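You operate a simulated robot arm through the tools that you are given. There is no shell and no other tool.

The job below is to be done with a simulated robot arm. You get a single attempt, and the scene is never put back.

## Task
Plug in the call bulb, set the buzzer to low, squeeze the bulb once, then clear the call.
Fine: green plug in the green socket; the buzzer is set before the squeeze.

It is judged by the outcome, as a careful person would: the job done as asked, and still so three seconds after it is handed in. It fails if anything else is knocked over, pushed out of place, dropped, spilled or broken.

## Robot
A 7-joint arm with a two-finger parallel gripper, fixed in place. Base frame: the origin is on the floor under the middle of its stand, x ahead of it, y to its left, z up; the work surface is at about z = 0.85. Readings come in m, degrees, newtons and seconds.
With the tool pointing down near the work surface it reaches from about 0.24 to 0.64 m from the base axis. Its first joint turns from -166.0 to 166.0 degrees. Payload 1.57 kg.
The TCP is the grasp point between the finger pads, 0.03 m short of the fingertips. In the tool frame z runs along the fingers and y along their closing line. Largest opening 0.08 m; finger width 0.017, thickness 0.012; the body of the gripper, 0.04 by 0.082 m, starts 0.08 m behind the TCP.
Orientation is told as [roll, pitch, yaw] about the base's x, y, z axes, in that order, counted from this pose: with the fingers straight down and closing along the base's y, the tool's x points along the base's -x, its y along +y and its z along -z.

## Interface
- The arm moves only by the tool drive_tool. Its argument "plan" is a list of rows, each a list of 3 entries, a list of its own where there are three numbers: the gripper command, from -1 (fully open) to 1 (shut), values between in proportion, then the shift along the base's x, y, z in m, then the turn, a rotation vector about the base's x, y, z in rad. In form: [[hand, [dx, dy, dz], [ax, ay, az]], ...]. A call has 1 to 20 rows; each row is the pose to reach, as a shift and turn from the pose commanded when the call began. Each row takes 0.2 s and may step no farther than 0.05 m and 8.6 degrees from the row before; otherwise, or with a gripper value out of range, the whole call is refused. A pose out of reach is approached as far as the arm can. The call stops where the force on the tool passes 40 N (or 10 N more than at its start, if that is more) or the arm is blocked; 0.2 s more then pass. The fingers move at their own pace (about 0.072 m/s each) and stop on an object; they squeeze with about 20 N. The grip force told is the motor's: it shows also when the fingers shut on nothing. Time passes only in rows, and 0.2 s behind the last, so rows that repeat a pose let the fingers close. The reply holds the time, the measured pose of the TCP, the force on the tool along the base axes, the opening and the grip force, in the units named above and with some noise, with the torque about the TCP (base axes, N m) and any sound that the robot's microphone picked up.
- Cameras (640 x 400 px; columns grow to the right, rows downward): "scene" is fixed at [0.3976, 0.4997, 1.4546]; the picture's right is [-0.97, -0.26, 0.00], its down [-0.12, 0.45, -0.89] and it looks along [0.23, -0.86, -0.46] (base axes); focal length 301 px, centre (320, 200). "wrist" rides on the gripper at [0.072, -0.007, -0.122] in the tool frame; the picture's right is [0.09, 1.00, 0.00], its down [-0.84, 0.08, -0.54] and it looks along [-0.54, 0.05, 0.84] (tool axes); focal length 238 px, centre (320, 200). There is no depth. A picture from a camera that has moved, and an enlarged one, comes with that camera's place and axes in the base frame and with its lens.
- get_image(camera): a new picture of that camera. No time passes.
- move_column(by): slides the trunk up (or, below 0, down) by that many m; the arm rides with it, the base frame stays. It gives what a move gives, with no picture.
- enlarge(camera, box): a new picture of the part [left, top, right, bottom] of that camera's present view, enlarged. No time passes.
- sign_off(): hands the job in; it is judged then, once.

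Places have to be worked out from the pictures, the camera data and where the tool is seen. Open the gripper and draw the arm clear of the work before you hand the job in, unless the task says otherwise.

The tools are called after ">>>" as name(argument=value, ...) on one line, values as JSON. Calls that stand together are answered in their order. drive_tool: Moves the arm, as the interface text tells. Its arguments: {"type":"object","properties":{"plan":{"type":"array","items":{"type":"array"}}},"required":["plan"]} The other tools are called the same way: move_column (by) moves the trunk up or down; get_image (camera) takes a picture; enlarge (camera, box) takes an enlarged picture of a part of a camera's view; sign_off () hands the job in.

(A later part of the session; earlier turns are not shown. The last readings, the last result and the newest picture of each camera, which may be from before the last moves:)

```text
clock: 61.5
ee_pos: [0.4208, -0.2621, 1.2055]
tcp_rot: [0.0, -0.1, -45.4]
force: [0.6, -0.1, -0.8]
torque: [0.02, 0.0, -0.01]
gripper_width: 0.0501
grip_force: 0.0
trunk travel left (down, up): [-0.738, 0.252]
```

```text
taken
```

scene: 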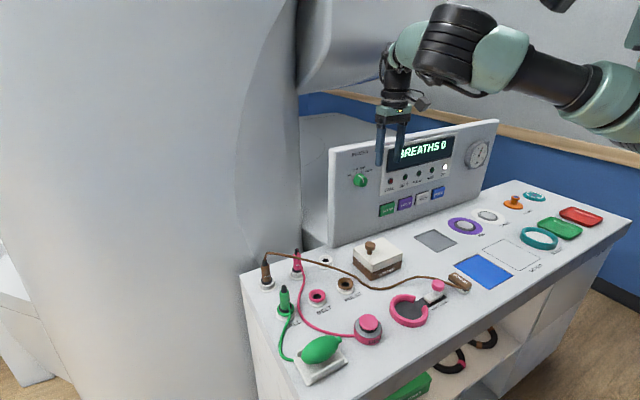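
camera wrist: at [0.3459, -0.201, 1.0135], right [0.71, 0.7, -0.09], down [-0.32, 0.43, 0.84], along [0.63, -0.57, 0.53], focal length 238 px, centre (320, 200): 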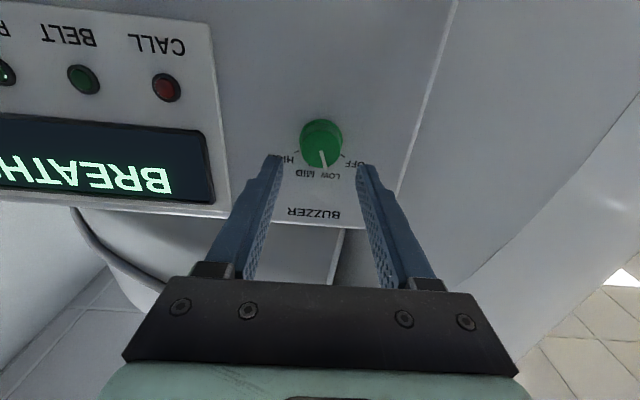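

Tool is pointing down again with no reach trouble. I move over the bulb (about (0.504, 0.103)), turning yaw to +45° so the fingers close across the bulb's short axis, and open fully.

>>> drive_tool(plan=[[-0.25, [0.007, 0.03, -0.005], [0, 0, 0.1315]], [-0.25, [0.014, 0.061, -0.01], [0, 0, 0.263]], [-0.25, [0.021, 0.091, -0.015], [0, 0, 0.3945]], [-0.25, [0.028, 0.122, -0.02], [0, 0, 0.526]], [-1, [0.035, 0.152, -0.03], [0, 0, 0.6575]], [-1, [0.042, 0.182, -0.04], [0, 0, 0.789]], [-1, [0.048, 0.213, -0.05], [0, 0, 0.9205]], [-1, [0.055, 0.243, -0.06], [0, 0, 1.052]], [-1, [0.062, 0.274, -0.07], [0, 0, 1.1835]], [-1, [0.069, 0.304, -0.08], [0, 0, 1.315]], [-1, [0.076, 0.335, -0.09], [0, 0, 1.4465]], [-1, [0.083, 0.365, -0.1], [0, 0, 1.578]], [-1, [0.083, 0.365, -0.1], [0, 0, 1.578]]])

>>> get_image(camera="wrist")

>>> get_image(camera="scene")

```text
clock: 64.3
ee_pos: [0.5008, 0.0998, 1.1058]
tcp_rot: [0.0, -0.2, 45.2]
force: [-0.4, -0.2, -0.3]
torque: [0.0, 0.01, 0.0]
gripper_width: 0.0803
grip_force: 0.1
trunk travel left (down, up): [-0.738, 0.252]
```

```text
taken
camera wrist: at [0.4535, 0.0442, 1.2267], right [-0.77, 0.64, 0.0], down [0.53, 0.65, 0.54], along [0.35, 0.42, -0.84], focal length 238 px, centre (320, 200)
```

wrist: 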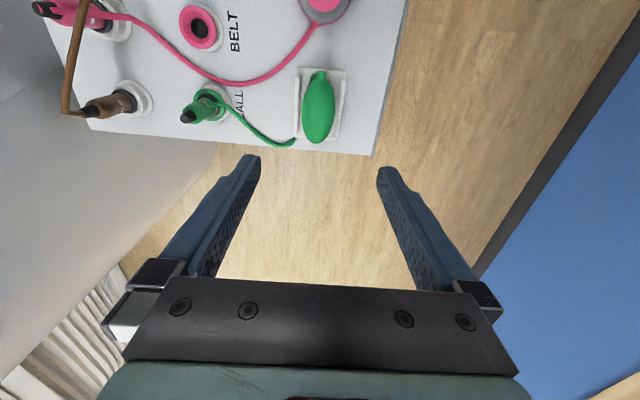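

```text
taken
```

scene: 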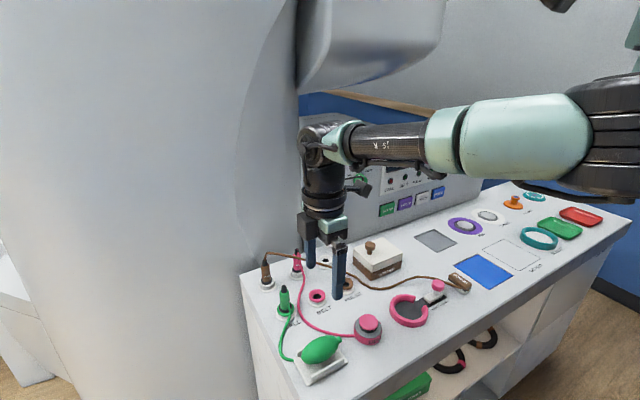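

The bulb and its cradle are in view with the rails parallel to the fingers' pads. I enlarge to measure bulb centre, width and rail positions.

>>> enlarge(camera="wrist", box=[264, 60, 376, 130])

>>> enlarge(camera="wrist", box=[264, 90, 376, 160])

>>> enlarge(camera="scene", box=[272, 325, 368, 385])

```text
5.71 times, centred on (320, 95) of wrist
camera zoom: at [0.4535, 0.0442, 1.2267], right [-0.77, 0.64, 0.0], down [0.53, 0.65, 0.54], along [0.35, 0.42, -0.84], focal length 1362 px, centre (320, 800)
```

zoom: 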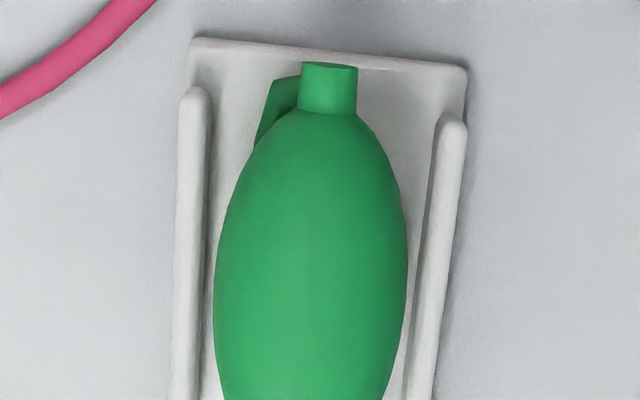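

```text
5.71 times, centred on (320, 125) of wrist
camera zoom: at [0.4535, 0.0442, 1.2267], right [-0.77, 0.64, 0.0], down [0.53, 0.65, 0.54], along [0.35, 0.42, -0.84], focal length 1362 px, centre (320, 629)
```

zoom: 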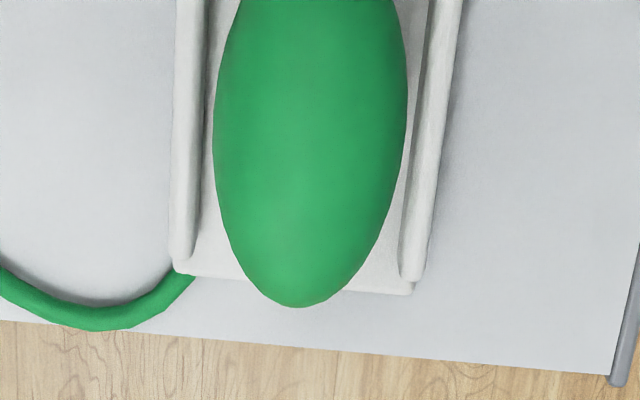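

```text
6.67 times, centred on (320, 355) of scene
camera zoom: at [0.3976, 0.4997, 1.4546], right [-0.97, -0.26, 0.0], down [-0.12, 0.45, -0.89], along [0.23, -0.86, -0.46], focal length 2007 px, centre (320, -833)
```

zoom: 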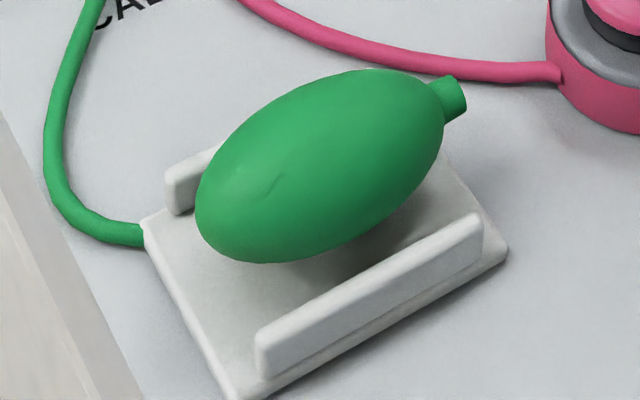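

Bulb centre (0.502, 0.099), diameter ~46 mm; rails lie at ±26–35 mm with tops near z 0.872, so fingertips must stay above ~0.88. I descend fully open to just above, then verify.

>>> drive_tool(plan=[[-1, [0.001, 0.001, -0.04], [0, 0, 0]], [-1, [0.001, 0.001, -0.08], [0, 0, 0]], [-1, [0.001, 0.001, -0.12], [0, 0, 0]], [-1, [0.001, 0.001, -0.15], [0, 0, 0]], [-1, [0.001, 0.001, -0.15], [0, 0, 0]]])

>>> get_image(camera="wrist")

>>> enlarge(camera="scene", box=[240, 290, 400, 390])

```text
clock: 65.5
ee_pos: [0.5006, 0.1002, 0.9547]
tcp_rot: [0.1, -0.2, 45.1]
force: [0.9, 0.5, 0.1]
torque: [0.01, -0.02, -0.01]
gripper_width: 0.0802
grip_force: 0.0
trunk travel left (down, up): [-0.738, 0.252]
```

```text
taken
camera wrist: at [0.4522, 0.0447, 1.0757], right [-0.77, 0.64, 0.0], down [0.54, 0.65, 0.54], along [0.35, 0.42, -0.84], focal length 238 px, centre (320, 200)
```

wrist: 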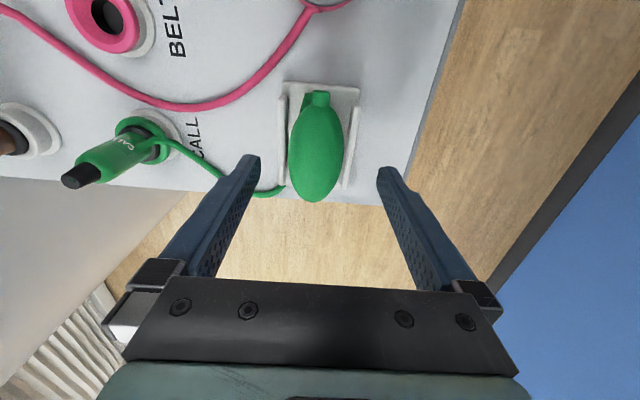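

```text
4.00 times, centred on (320, 340) of scene
camera zoom: at [0.3976, 0.4997, 1.4546], right [-0.97, -0.26, 0.0], down [-0.12, 0.45, -0.89], along [0.23, -0.86, -0.46], focal length 1204 px, centre (320, -360)
```

zoom: 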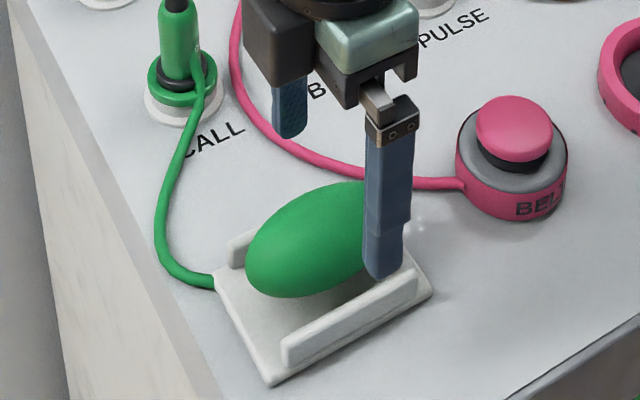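

Tips are at z≈0.925, just above the bulb's top. I enlarge once more to fine-centre the bulb between the fingers.

>>> enlarge(camera="wrist", box=[240, 80, 400, 180])

>>> enlarge(camera="wrist", box=[240, 120, 400, 220])

```text
4.00 times, centred on (320, 130) of wrist
camera zoom: at [0.4522, 0.0447, 1.0757], right [-0.77, 0.64, 0.0], down [0.54, 0.65, 0.54], along [0.35, 0.42, -0.84], focal length 953 px, centre (320, 480)
```

zoom: 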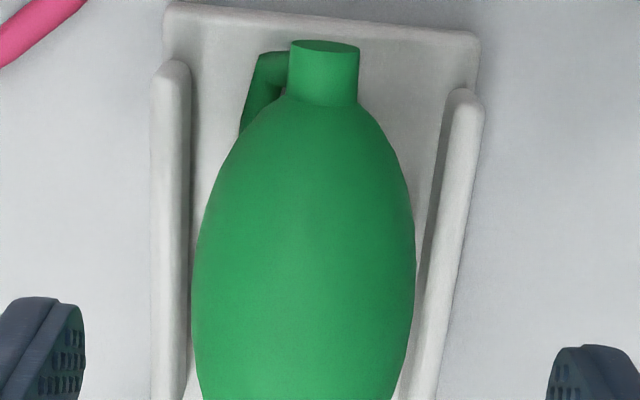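

```text
4.00 times, centred on (320, 170) of wrist
camera zoom: at [0.4522, 0.0447, 1.0757], right [-0.77, 0.64, 0.0], down [0.54, 0.65, 0.54], along [0.35, 0.42, -0.84], focal length 953 px, centre (320, 320)
```

zoom: 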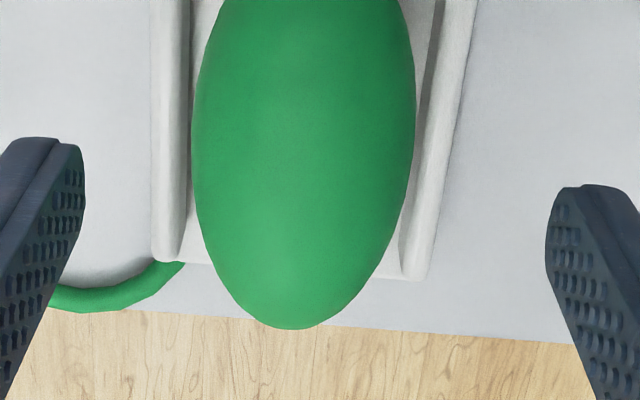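

The bulb is about 3 mm toward the +u finger. I shift to centre it and descend to TCP z≈0.910 (tips ≈0.88, above the rails).

>>> drive_tool(plan=[[-1, [0.0025, -0.0018, 0], [0, 0, 0]], [-1, [0.0025, -0.0018, -0.015], [0, 0, 0]], [-1, [0.0025, -0.0018, -0.03], [0, 0, 0]], [-1, [0.0025, -0.0018, -0.044], [0, 0, 0]], [-1, [0.0025, -0.0018, -0.044], [0, 0, 0]]])

>>> get_image(camera="wrist")

>>> enlarge(camera="scene", box=[260, 310, 380, 385])

```text
clock: 66.7
ee_pos: [0.5043, 0.1011, 0.9103]
tcp_rot: [0.1, -0.2, 45.0]
force: [-0.1, 0.2, -0.4]
torque: [0.0, 0.0, -0.01]
gripper_width: 0.0798
grip_force: 0.0
trunk travel left (down, up): [-0.738, 0.252]
```

```text
taken
camera wrist: at [0.4568, 0.0444, 1.0316], right [-0.77, 0.64, 0.0], down [0.54, 0.65, 0.54], along [0.35, 0.42, -0.84], focal length 238 px, centre (320, 200)
```

wrist: 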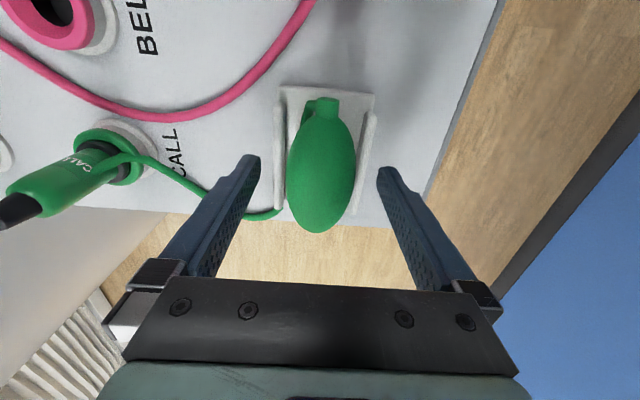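

```text
5.33 times, centred on (320, 348) of scene
camera zoom: at [0.3976, 0.4997, 1.4546], right [-0.97, -0.26, 0.0], down [-0.12, 0.45, -0.89], along [0.23, -0.86, -0.46], focal length 1606 px, centre (320, -587)
```

zoom: 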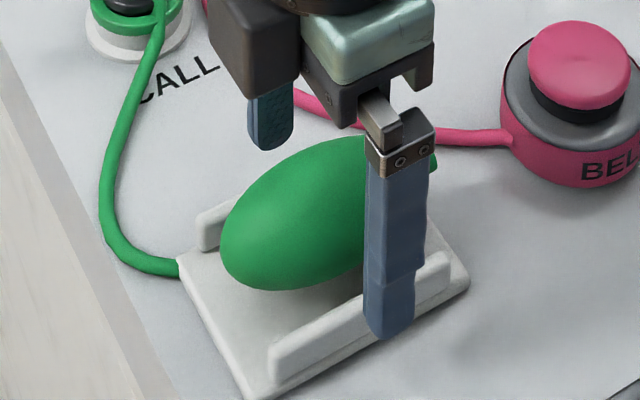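

Centred, tips about 7 mm above the rails. I raise 3 mm for margin and close to squeeze the bulb once.

>>> drive_tool(plan=[[-1, [-0.003, -0.003, 0.003], [0, 0, 0]], [-1, [-0.003, -0.003, 0.003], [0, 0, 0]], [0, [-0.003, -0.003, 0.003], [0, 0, 0]], [1, [-0.003, -0.003, 0.003], [0, 0, 0]], [1, [-0.003, -0.003, 0.003], [0, 0, 0]], [1, [-0.003, -0.003, 0.003], [0, 0, 0]]])

>>> get_image(camera="wrist")

>>> get_image(camera="scene")

```text
clock: 68.1
ee_pos: [0.5023, 0.0976, 0.9128]
tcp_rot: [0.1, -0.2, 45.1]
force: [-4.9, 4.1, -0.8]
torque: [0.11, 0.15, 0.04]
gripper_width: 0.0426
grip_force: 44.6
trunk travel left (down, up): [-0.738, 0.252]
```

```text
taken
camera wrist: at [0.4539, 0.0413, 1.0353], right [-0.77, 0.64, 0.0], down [0.54, 0.65, 0.54], along [0.35, 0.42, -0.84], focal length 238 px, centre (320, 200)
```

wrist: 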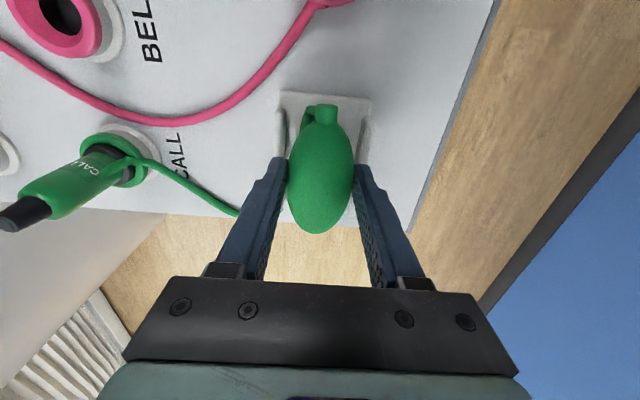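

```text
taken
```

scene: 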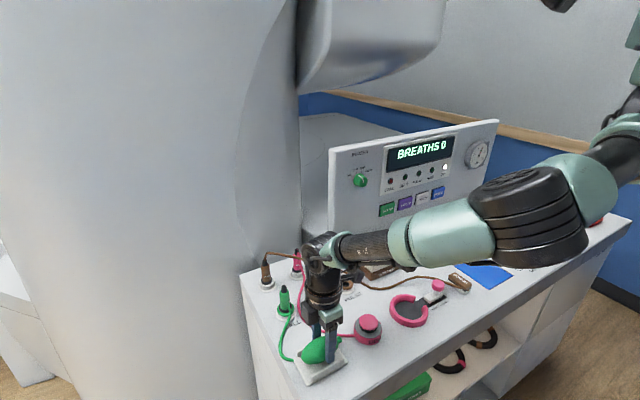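

The fingers are squeezing the bulb (width 0.0426). No sound reported, so I check the CALL lamp.

>>> enlarge(camera="scene", box=[336, 120, 496, 220])

>>> enlarge(camera="scene", box=[260, 310, 380, 385])

```text
4.00 times, centred on (416, 170) of scene
camera zoom: at [0.3976, 0.4997, 1.4546], right [-0.97, -0.26, 0.0], down [-0.12, 0.45, -0.89], along [0.23, -0.86, -0.46], focal length 1204 px, centre (-64, 320)
```

zoom: 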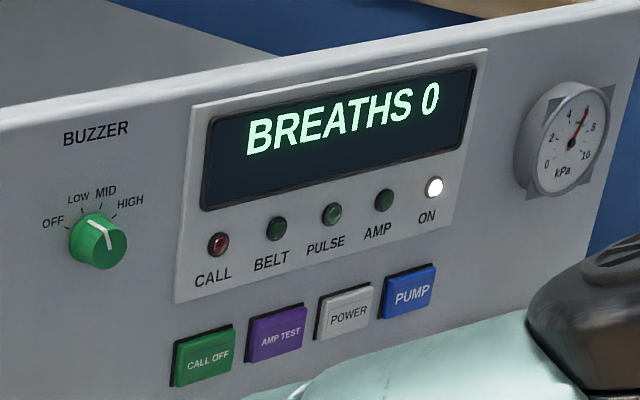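

```text
5.33 times, centred on (320, 348) of scene
camera zoom: at [0.3976, 0.4997, 1.4546], right [-0.97, -0.26, 0.0], down [-0.12, 0.45, -0.89], along [0.23, -0.86, -0.46], focal length 1606 px, centre (320, -587)
```

zoom: 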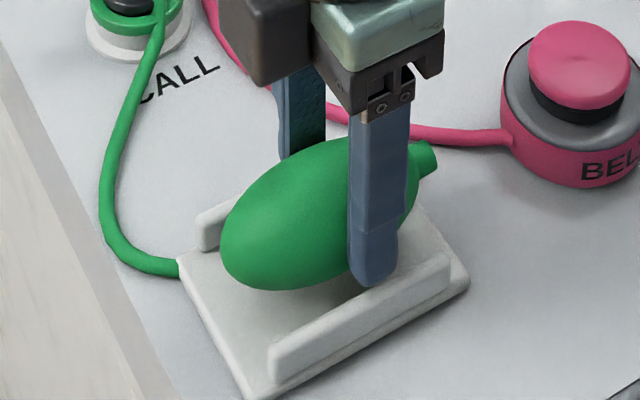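

The CALL lamp isn't lit yet. I hold the squeeze a moment longer to see whether the fingers close further or a sound comes.

>>> drive_tool(plan=[[1, [0, 0, 0], [0, 0, 0]], [1, [0, 0, 0], [0, 0, 0]]])

>>> enlarge(camera="scene", box=[336, 120, 496, 220])

```text
clock: 68.7
ee_pos: [0.501, 0.0989, 0.9133]
tcp_rot: [0.0, -0.1, 45.1]
force: [-6.3, 4.7, -1.9]
torque: [0.12, 0.14, 0.05]
gripper_width: 0.042
grip_force: 44.8
trunk travel left (down, up): [-0.738, 0.252]
```

```text
4.00 times, centred on (416, 170) of scene
camera zoom: at [0.3976, 0.4997, 1.4546], right [-0.97, -0.26, 0.0], down [-0.12, 0.45, -0.89], along [0.23, -0.86, -0.46], focal length 1204 px, centre (-64, 320)
```

zoom: 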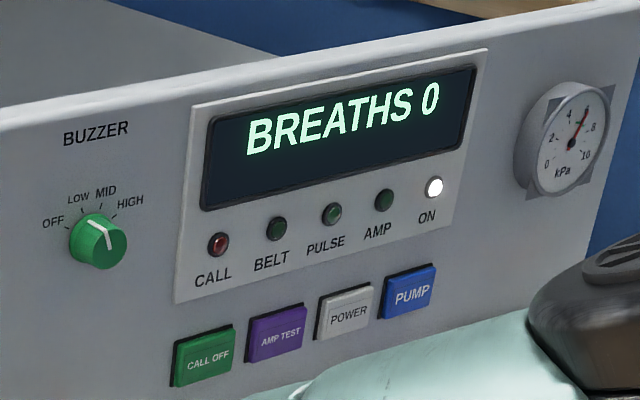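

Still no lamp or sound. I look closely at the bulb under the fingers for any deformation, and at the plug's seating from this angle.

>>> enlarge(camera="wrist", box=[240, 90, 400, 190])

>>> enlarge(camera="wrist", box=[240, 140, 400, 240])

>>> enlarge(camera="wrist", box=[0, 100, 200, 225])

>>> enlarge(camera="scene", box=[290, 320, 362, 365])

```text
4.00 times, centred on (320, 140) of wrist
camera zoom: at [0.4539, 0.0413, 1.0353], right [-0.77, 0.64, 0.0], down [0.54, 0.65, 0.54], along [0.35, 0.42, -0.84], focal length 953 px, centre (320, 440)
```

zoom: 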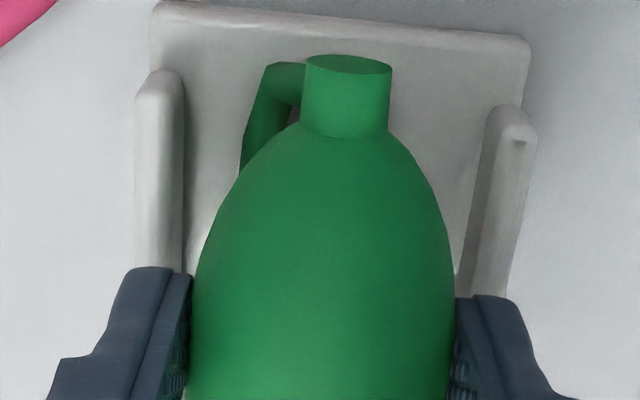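

```text
4.00 times, centred on (320, 190) of wrist
camera zoom: at [0.4539, 0.0413, 1.0353], right [-0.77, 0.64, 0.0], down [0.54, 0.65, 0.54], along [0.35, 0.42, -0.84], focal length 953 px, centre (320, 240)
```

zoom: 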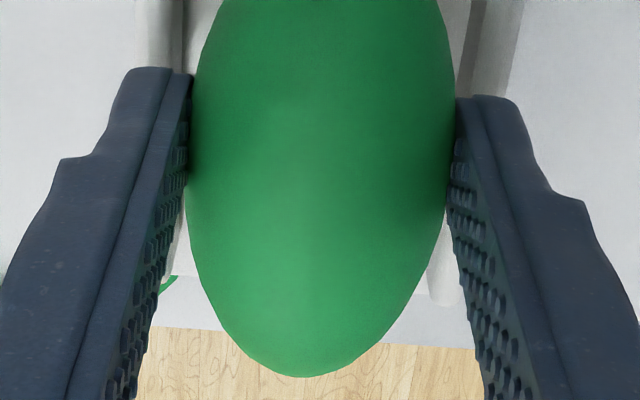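

```text
3.20 times, centred on (100, 162) of wrist
camera zoom: at [0.4539, 0.0413, 1.0353], right [-0.77, 0.64, 0.0], down [0.54, 0.65, 0.54], along [0.35, 0.42, -0.84], focal length 763 px, centre (1024, 320)
```

zoom: 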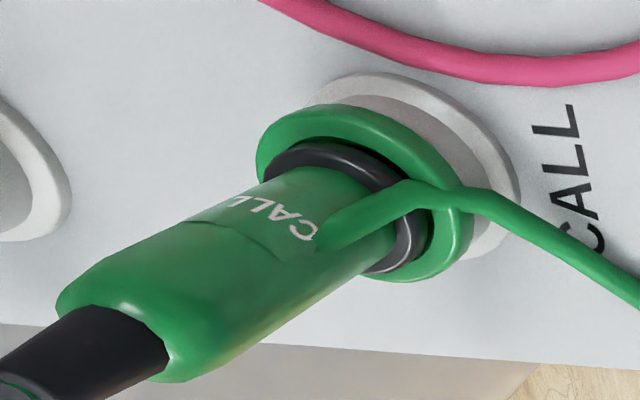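

```text
8.89 times, centred on (326, 342) of scene
camera zoom: at [0.3976, 0.4997, 1.4546], right [-0.97, -0.26, 0.0], down [-0.12, 0.45, -0.89], along [0.23, -0.86, -0.46], focal length 2676 px, centre (267, -1067)
```

zoom: 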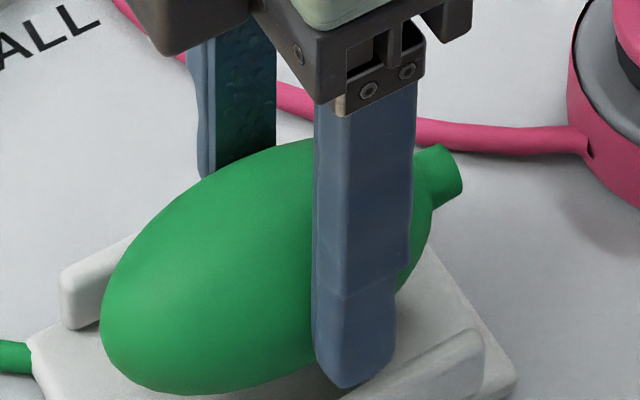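

The bulb shows no deformation and the plug looks seated. I open the fingers and see whether anything registers on release.

>>> drive_tool(plan=[[0, [0, 0, 0], [0, 0, 0]], [-1, [0, 0, 0], [0, 0, 0]], [-1, [0, 0, 0], [0, 0, 0]]])

>>> enlarge(camera="scene", box=[336, 120, 496, 220])

>>> enlarge(camera="scene", box=[260, 270, 308, 300])

>>> enlarge(camera="scene", box=[248, 255, 296, 285])

>>> enlarge(camera="scene", box=[260, 292, 308, 322])

```text
clock: 69.5
ee_pos: [0.502, 0.0972, 0.915]
tcp_rot: [0.0, -0.2, 45.1]
force: [-0.8, -0.1, 0.1]
torque: [-0.05, -0.02, -0.01]
gripper_width: 0.08
grip_force: 0.0
trunk travel left (down, up): [-0.738, 0.252]
```

```text
4.00 times, centred on (416, 170) of scene
camera zoom: at [0.3976, 0.4997, 1.4546], right [-0.97, -0.26, 0.0], down [-0.12, 0.45, -0.89], along [0.23, -0.86, -0.46], focal length 1204 px, centre (-64, 320)
```

zoom: 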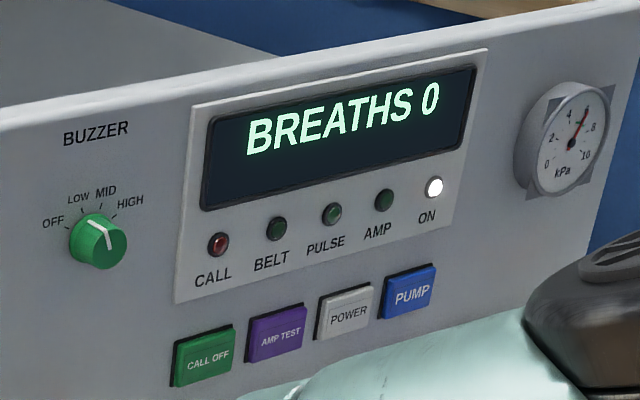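

```text
13.33 times, centred on (284, 285) of scene
camera zoom: at [0.3976, 0.4997, 1.4546], right [-0.97, -0.26, 0.0], down [-0.12, 0.45, -0.89], along [0.23, -0.86, -0.46], focal length 4015 px, centre (800, -933)
```

zoom: 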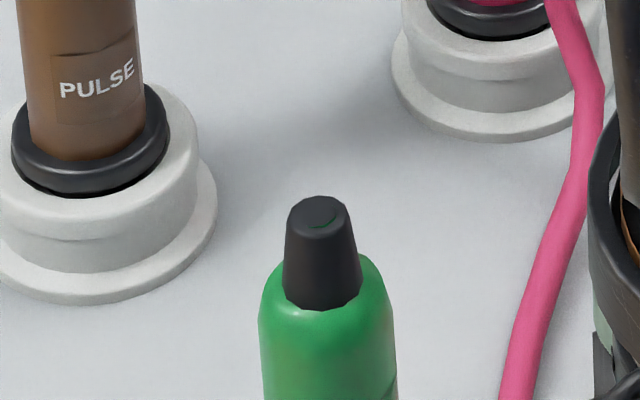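

```text
13.33 times, centred on (272, 270) of scene
camera zoom: at [0.3976, 0.4997, 1.4546], right [-0.97, -0.26, 0.0], down [-0.12, 0.45, -0.89], along [0.23, -0.86, -0.46], focal length 4015 px, centre (960, -733)
```

zoom: 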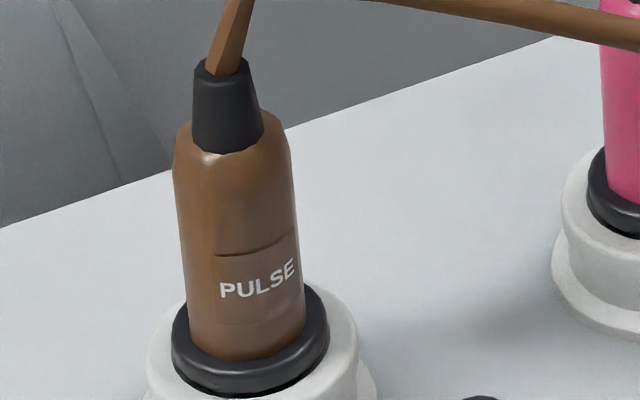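

```text
13.33 times, centred on (284, 307) of scene
camera zoom: at [0.3976, 0.4997, 1.4546], right [-0.97, -0.26, 0.0], down [-0.12, 0.45, -0.89], along [0.23, -0.86, -0.46], focal length 4015 px, centre (800, -1227)
```

zoom: 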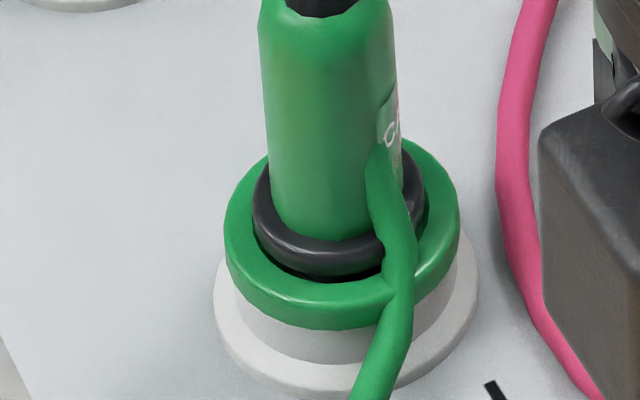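

The plug's seating matches the parked plugs. I compare the bulb's width now (released) with the squeezed picture from practically the same pose, to see if it yields sideways.

>>> enlarge(camera="wrist", box=[240, 140, 400, 240])

>>> enlarge(camera="wrist", box=[240, 90, 400, 190])

>>> enlarge(camera="scene", box=[290, 320, 362, 365])

```text
4.00 times, centred on (320, 190) of wrist
camera zoom: at [0.4548, 0.0404, 1.0355], right [-0.77, 0.64, 0.0], down [0.53, 0.65, 0.54], along [0.35, 0.42, -0.84], focal length 953 px, centre (320, 240)
```

zoom: 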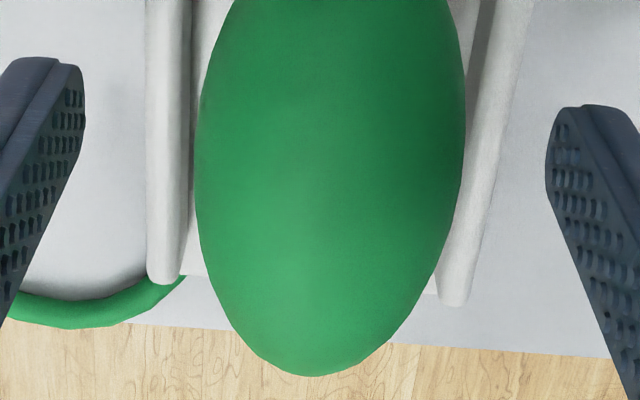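

```text
4.00 times, centred on (320, 140) of wrist
camera zoom: at [0.4548, 0.0404, 1.0355], right [-0.77, 0.64, 0.0], down [0.53, 0.65, 0.54], along [0.35, 0.42, -0.84], focal length 953 px, centre (320, 440)
```

zoom: 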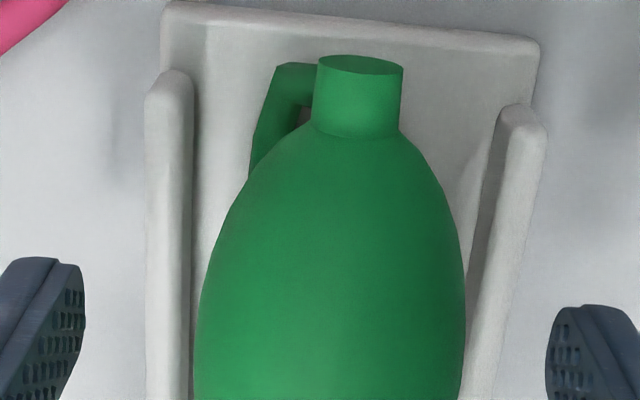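

```text
8.89 times, centred on (326, 342) of scene
camera zoom: at [0.3976, 0.4997, 1.4546], right [-0.97, -0.26, 0.0], down [-0.12, 0.45, -0.89], along [0.23, -0.86, -0.46], focal length 2676 px, centre (267, -1067)
```

zoom: 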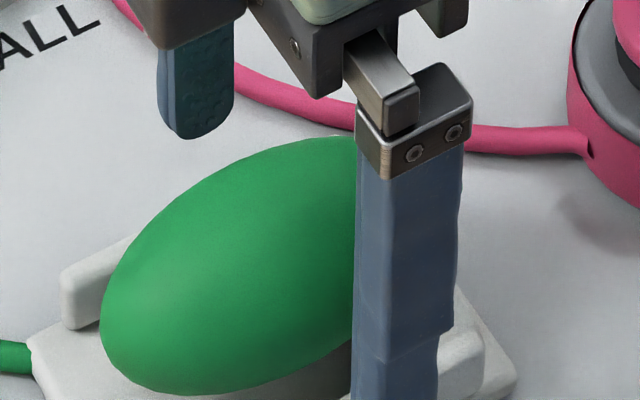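

Sideways it barely yields and did not register, while the bulb floats ~13 mm above its base plate, which suggests it gets squeezed against the base. I rise, close the fingers and centre them over the bulb's top at (0.5025, 0.101).

>>> drive_tool(plan=[[-1, [0, 0, 0.03], [0, 0, 0]], [-1, [0, 0, 0.055], [0, 0, 0]], [0, [0.0005, 0.0037, 0.055], [0, 0, 0]], [1, [0.0005, 0.0037, 0.055], [0, 0, 0]], [1, [0.0005, 0.0037, 0.055], [0, 0, 0]], [1, [0.0005, 0.0037, 0.055], [0, 0, 0]]])

>>> get_image(camera="wrist")

>>> enlarge(camera="scene", box=[260, 310, 380, 385])

```text
clock: 70.9
ee_pos: [0.5031, 0.1016, 0.9689]
tcp_rot: [0.1, -0.2, 45.2]
force: [-0.9, 0.0, -0.8]
torque: [0.01, -0.01, 0.02]
gripper_width: 0.0001
grip_force: 19.8
trunk travel left (down, up): [-0.738, 0.252]
```

```text
taken
camera wrist: at [0.4558, 0.0444, 1.0908], right [-0.77, 0.64, 0.0], down [0.53, 0.65, 0.54], along [0.35, 0.42, -0.84], focal length 238 px, centre (320, 200)
```

wrist: 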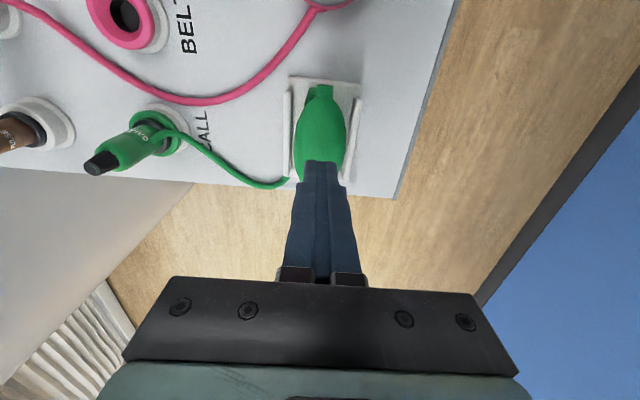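

```text
5.33 times, centred on (320, 348) of scene
camera zoom: at [0.3976, 0.4997, 1.4546], right [-0.97, -0.26, 0.0], down [-0.12, 0.45, -0.89], along [0.23, -0.86, -0.46], focal length 1606 px, centre (320, -587)
```

zoom: 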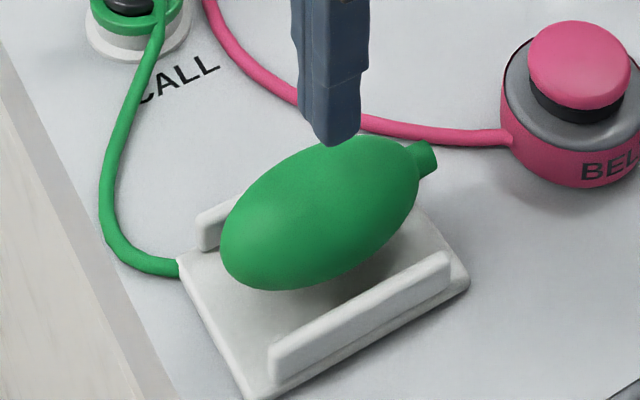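

Closed fingers are centred above the bulb, tip at about z 0.939. I press down gradually, watching force and sound.

>>> drive_tool(plan=[[1, [0, 0, -0.012], [0, 0, 0]], [1, [0, 0, -0.02], [0, 0, 0]], [1, [0, 0, -0.024], [0, 0, 0]], [1, [0, 0, -0.027], [0, 0, 0]], [1, [0, 0, -0.03], [0, 0, 0]], [1, [0, 0, -0.033], [0, 0, 0]]])

>>> enlarge(camera="scene", box=[260, 310, 380, 385])

>>> enlarge(camera="scene", box=[336, 120, 496, 220])

```text
clock: 72.3
ee_pos: [0.5029, 0.1011, 0.9354]
tcp_rot: [-0.2, -0.2, 45.1]
force: [2.6, -0.3, 6.9]
torque: [-0.02, -0.1, 0.02]
gripper_width: 0.0
grip_force: 19.7
trunk travel left (down, up): [-0.738, 0.252]
```

```text
5.33 times, centred on (320, 348) of scene
camera zoom: at [0.3976, 0.4997, 1.4546], right [-0.97, -0.26, 0.0], down [-0.12, 0.45, -0.89], along [0.23, -0.86, -0.46], focal length 1606 px, centre (320, -587)
```

zoom: 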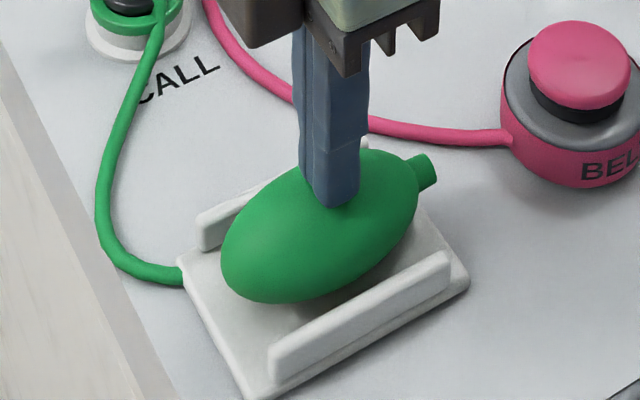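

```text
4.00 times, centred on (416, 170) of scene
camera zoom: at [0.3976, 0.4997, 1.4546], right [-0.97, -0.26, 0.0], down [-0.12, 0.45, -0.89], along [0.23, -0.86, -0.46], focal length 1204 px, centre (-64, 320)
```

zoom: 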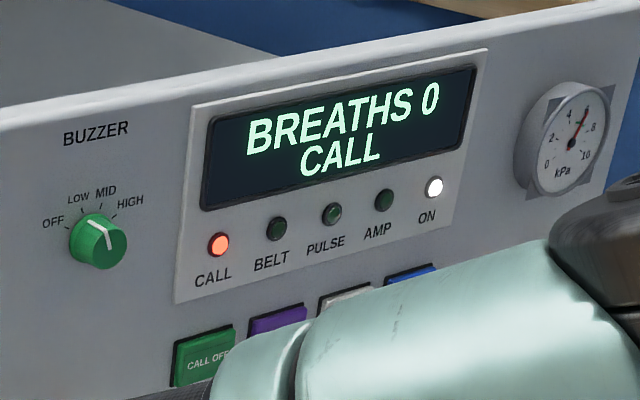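

The bulb moved down under ~7 N and the CALL lamp and display lit: one squeeze registered. I now lift straight off the bulb and clear of it.

>>> drive_tool(plan=[[1, [0, 0, 0.02], [0, 0, 0]], [1, [0, 0, 0.06], [0, 0, 0]], [1, [0, 0, 0.1], [0, 0, 0]], [1, [0, 0, 0.14], [0, 0, 0]], [1, [0, 0, 0.17], [0, 0, 0]]])

>>> get_image(camera="scene")

>>> enlarge(camera="scene", box=[336, 120, 496, 220])

```text
clock: 73.5
ee_pos: [0.5021, 0.1037, 1.1069]
tcp_rot: [0.0, -0.1, 45.1]
force: [-0.6, 0.1, -0.1]
torque: [0.01, 0.01, 0.04]
gripper_width: 0.0
grip_force: 20.1
trunk travel left (down, up): [-0.738, 0.252]
```

```text
taken
```

scene: 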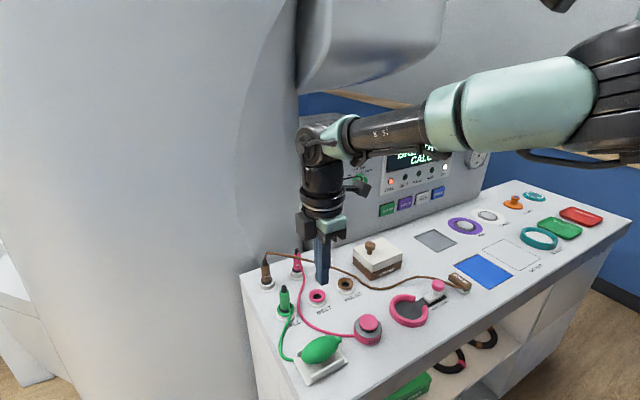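

```text
4.00 times, centred on (416, 170) of scene
camera zoom: at [0.3976, 0.4997, 1.4546], right [-0.97, -0.26, 0.0], down [-0.12, 0.45, -0.89], along [0.23, -0.86, -0.46], focal length 1204 px, centre (-64, 320)
```

zoom: 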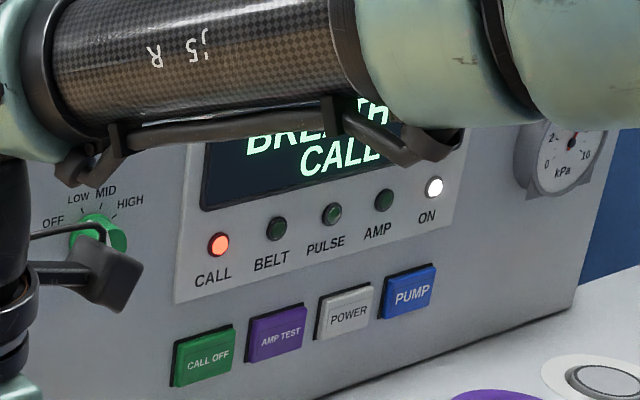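

The bulb sprang back, and the CALL lamp stays latched. Next I clear the call: I swing to a spot in front of the CALL OFF button (button about u 0.595, w -0.02, z 0.946), fingers closed, yaw back to -45°.

>>> drive_tool(plan=[[1, [-0.0143, -0.0388, 0.0073], [0, 0, -0.131]], [1, [-0.0285, -0.0777, 0.0146], [0, 0, -0.262]], [1, [-0.0428, -0.1165, 0.0219], [0, 0, -0.393]], [1, [-0.057, -0.1553, 0.0292], [0, 0, -0.524]], [1, [-0.0713, -0.1942, 0.0365], [0, 0, -0.655]], [1, [-0.0855, -0.233, 0.0438], [0, 0, -0.786]], [1, [-0.0998, -0.2718, 0.0511], [0, 0, -0.917]], [1, [-0.114, -0.3106, 0.0584], [0, 0, -1.048]], [1, [-0.1283, -0.3495, 0.0657], [0, 0, -1.179]], [1, [-0.1425, -0.3883, 0.073], [0, 0, -1.31]], [1, [-0.1568, -0.4271, 0.0803], [0, 0, -1.441]], [1, [-0.171, -0.466, 0.088], [0, 0, -1.572]]])

>>> drive_tool(plan=[[1, [0, 0, 0], [-0.0925, -0.0925, 0]], [1, [0, 0, 0], [-0.185, -0.185, 0]], [1, [0, 0, 0], [-0.2775, -0.2775, 0]], [1, [0, 0, 0], [-0.37, -0.37, 0]], [1, [0, 0, 0], [-0.4625, -0.4625, 0]], [1, [0, 0, 0], [-0.555, -0.555, 0]]])

>>> get_image(camera="scene")

>>> get_image(camera="wrist")

```text
clock: 76.1
ee_pos: [0.3316, -0.3684, 1.1924]
tcp_rot: [0.0, -0.1, -45.2]
force: [0.3, -0.6, 0.2]
torque: [0.03, 0.01, -0.02]
gripper_width: 0.0004
grip_force: 20.4
trunk travel left (down, up): [-0.738, 0.252]
```

```text
clock: 77.5
ee_pos: [0.3312, -0.3649, 1.1928]
tcp_rot: [-0.1, -45.1, -44.9]
force: [0.2, -1.0, 0.0]
torque: [0.03, 0.0, -0.01]
gripper_width: 0.0001
grip_force: 20.0
trunk travel left (down, up): [-0.738, 0.252]
```

```text
taken
```

scene: 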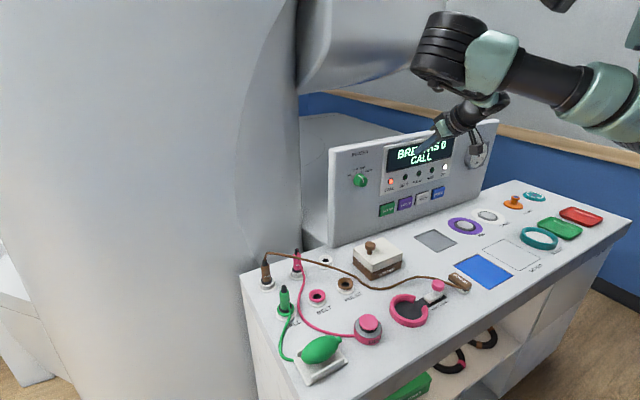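

```text
taken
camera wrist: at [0.2284, -0.2729, 1.2282], right [0.66, 0.75, -0.07], down [0.2, -0.09, 0.98], along [0.73, -0.66, -0.21], focal length 238 px, centre (320, 200)
```

wrist: 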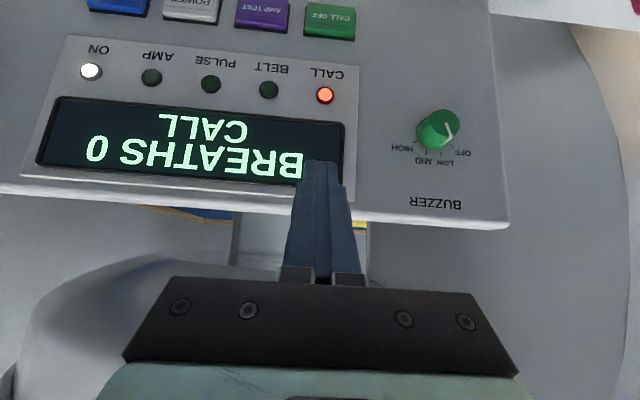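

At 45° tilt in front of the panel with the elbow high. I lower the trunk 0.2 m so the tip comes close to button height, then check the view.

>>> move_column(by=-0.2)

>>> get_image(camera="wrist")

>>> enlarge(camera="scene", box=[340, 140, 500, 240])

>>> get_image(camera="scene")

```text
clock: 79.6
ee_pos: [0.3321, -0.3652, 0.9943]
tcp_rot: [0.0, -45.0, -45.1]
force: [-0.1, -0.3, -0.4]
torque: [0.02, -0.03, 0.02]
gripper_width: 0.0
grip_force: 20.0
trunk travel left (down, up): [-0.538, 0.452]
```

```text
taken
camera wrist: at [0.2286, -0.273, 1.0283], right [0.66, 0.75, -0.07], down [0.2, -0.09, 0.98], along [0.73, -0.65, -0.21], focal length 238 px, centre (320, 200)
```

wrist: 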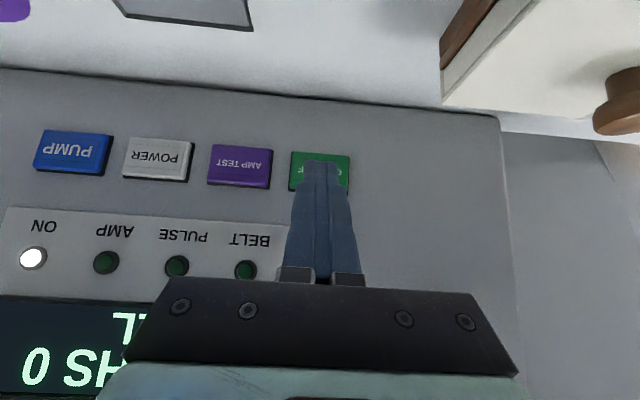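

```text
4.00 times, centred on (420, 190) of scene
camera zoom: at [0.3976, 0.4997, 1.4546], right [-0.97, -0.26, 0.0], down [-0.12, 0.45, -0.89], along [0.23, -0.86, -0.46], focal length 1204 px, centre (-80, 240)
```

zoom: 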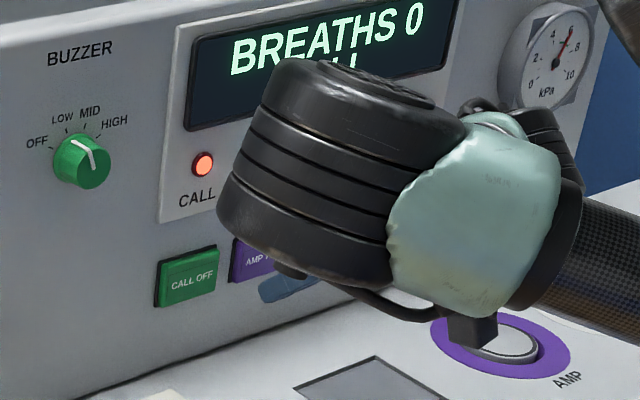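

```text
taken
```

scene: 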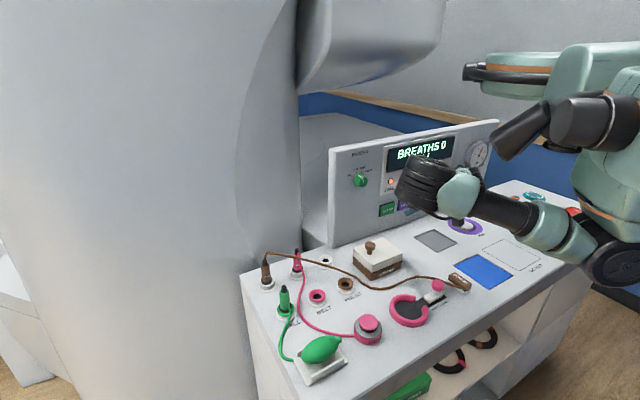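

From this view the button centre is at w≈-0.022, z≈0.945, and the tip is laterally aligned. I lower 33 mm and advance 60 mm, stopping about 1.5 cm short of the button.

>>> drive_tool(plan=[[1, [0.0, 0.0, -0.02], [0, 0, 0]], [1, [0.01, -0.01, -0.033], [0, 0, 0]], [1, [0.025, -0.025, -0.033], [0, 0, 0]], [1, [0.0424, -0.0424, -0.033], [0, 0, 0]], [1, [0.0424, -0.0424, -0.033], [0, 0, 0]]])

>>> get_image(camera="wrist")

>>> enlarge(camera="scene", box=[352, 170, 448, 230])

```text
clock: 80.8
ee_pos: [0.3725, -0.408, 0.9622]
tcp_rot: [-0.1, -45.1, -44.9]
force: [-0.5, -0.8, -0.1]
torque: [0.05, 0.0, 0.02]
gripper_width: 0.0001
grip_force: 20.1
trunk travel left (down, up): [-0.538, 0.452]
```

```text
taken
camera wrist: at [0.2702, -0.3149, 0.9966], right [0.66, 0.75, -0.07], down [0.2, -0.09, 0.98], along [0.73, -0.65, -0.21], focal length 238 px, centre (320, 200)
```

wrist: 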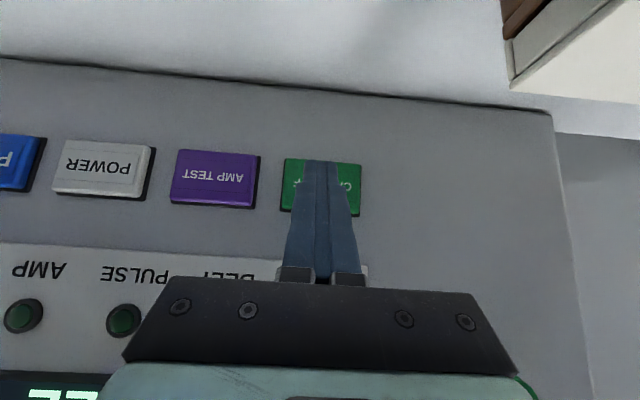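

```text
6.67 times, centred on (400, 200) of scene
camera zoom: at [0.3976, 0.4997, 1.4546], right [-0.97, -0.26, 0.0], down [-0.12, 0.45, -0.89], along [0.23, -0.86, -0.46], focal length 2007 px, centre (-213, 200)
```

zoom: 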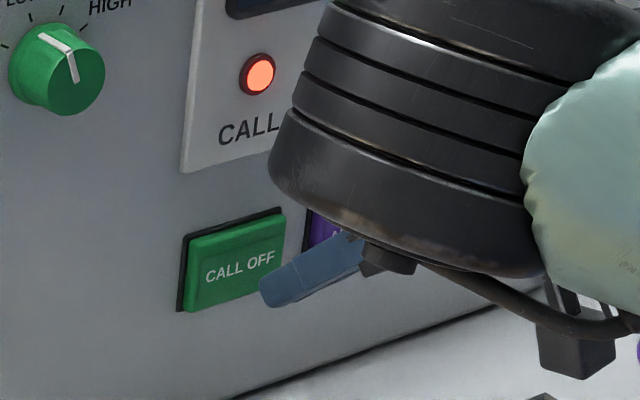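

Tip is right in front of the CALL OFF button, roughly 1.5 cm away. I push straight along the panel normal in small steps.

>>> drive_tool(plan=[[1, [0.0057, -0.0057, 0], [0, 0, 0]], [1, [0.0092, -0.0092, 0], [0, 0, 0]], [1, [0.0113, -0.0113, 0], [0, 0, 0]], [1, [0.0134, -0.0134, 0], [0, 0, 0]], [1, [0.0156, -0.0156, 0], [0, 0, 0]]])

>>> enlarge(camera="scene", box=[352, 140, 448, 200])

>>> enlarge(camera="scene", box=[352, 170, 448, 230])

```text
clock: 82.0
ee_pos: [0.3891, -0.4219, 0.9613]
tcp_rot: [0.1, -45.1, -45.0]
force: [-2.5, 1.9, -0.8]
torque: [0.02, 0.05, -0.04]
gripper_width: 0.0
grip_force: 20.1
trunk travel left (down, up): [-0.538, 0.452]
heard: click
```

```text
6.67 times, centred on (400, 170) of scene
camera zoom: at [0.3976, 0.4997, 1.4546], right [-0.97, -0.26, 0.0], down [-0.12, 0.45, -0.89], along [0.23, -0.86, -0.46], focal length 2007 px, centre (-213, 400)
```

zoom: 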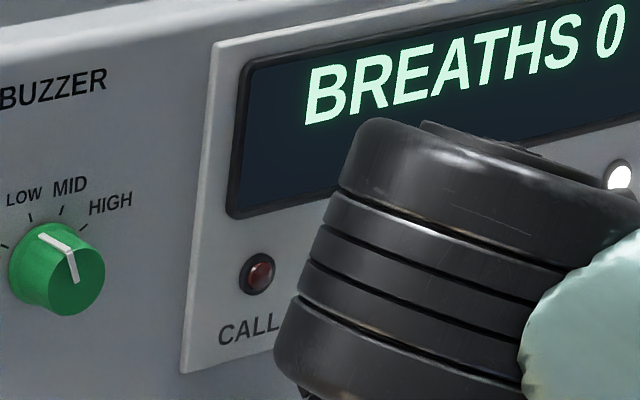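

```text
6.67 times, centred on (400, 200) of scene
camera zoom: at [0.3976, 0.4997, 1.4546], right [-0.97, -0.26, 0.0], down [-0.12, 0.45, -0.89], along [0.23, -0.86, -0.46], focal length 2007 px, centre (-213, 200)
```

zoom: 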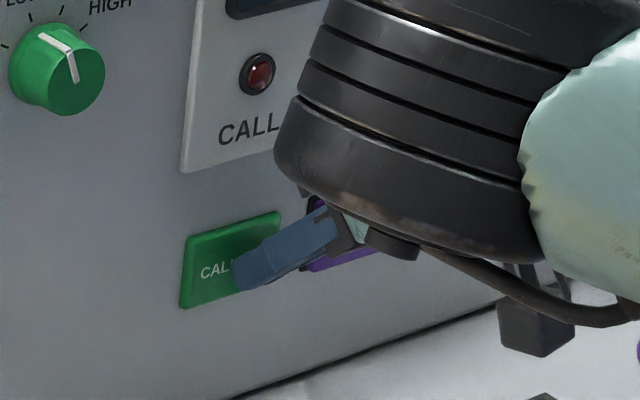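

A click was heard, the button went in, and the CALL lamp and display text went out. I back straight off the button.

>>> drive_tool(plan=[[1, [-0.012, 0.012, 0], [0, 0, 0]], [1, [-0.03, 0.03, 0], [0, 0, 0]], [1, [-0.05, 0.05, 0.01], [0, 0, 0]], [1, [-0.065, 0.065, 0.03], [0, 0, 0]]])

>>> move_column(by=0.25)

>>> get_image(camera="scene")

>>> enlarge(camera="scene", box=[336, 120, 496, 220])

```text
clock: 83.0
ee_pos: [0.3257, -0.3572, 0.9911]
tcp_rot: [0.1, -45.3, -44.9]
force: [1.0, 0.4, 0.3]
torque: [0.01, 0.02, 0.02]
gripper_width: 0.0
grip_force: 20.1
trunk travel left (down, up): [-0.538, 0.452]
```

```text
clock: 85.6
ee_pos: [0.324, -0.3582, 1.2407]
tcp_rot: [0.0, -45.0, -45.0]
force: [-0.5, 1.0, -0.4]
torque: [-0.03, 0.02, -0.05]
gripper_width: 0.0
grip_force: 19.9
trunk travel left (down, up): [-0.788, 0.202]
```

```text
taken
```

scene: 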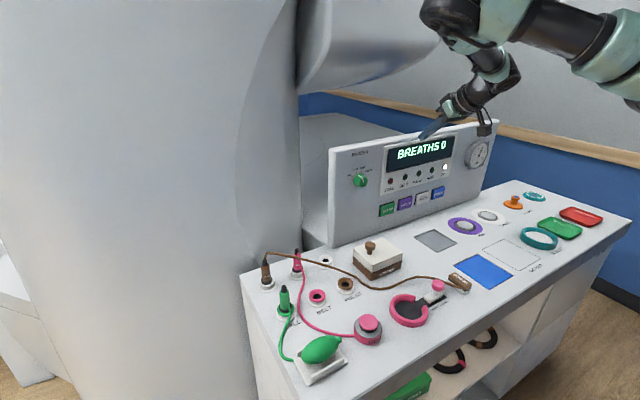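

```text
4.00 times, centred on (416, 170) of scene
camera zoom: at [0.3976, 0.4997, 1.4546], right [-0.97, -0.26, 0.0], down [-0.12, 0.45, -0.89], along [0.23, -0.86, -0.46], focal length 1204 px, centre (-64, 320)
```

zoom: 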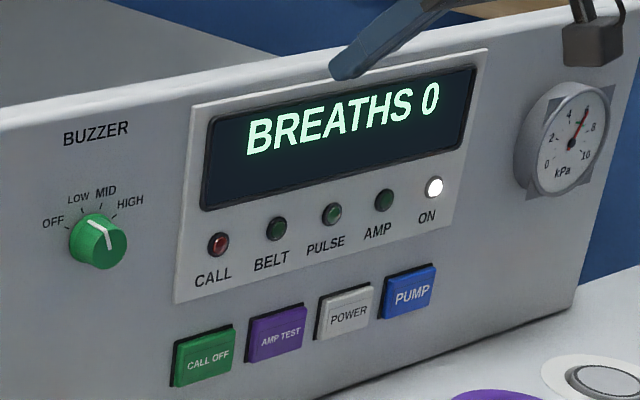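

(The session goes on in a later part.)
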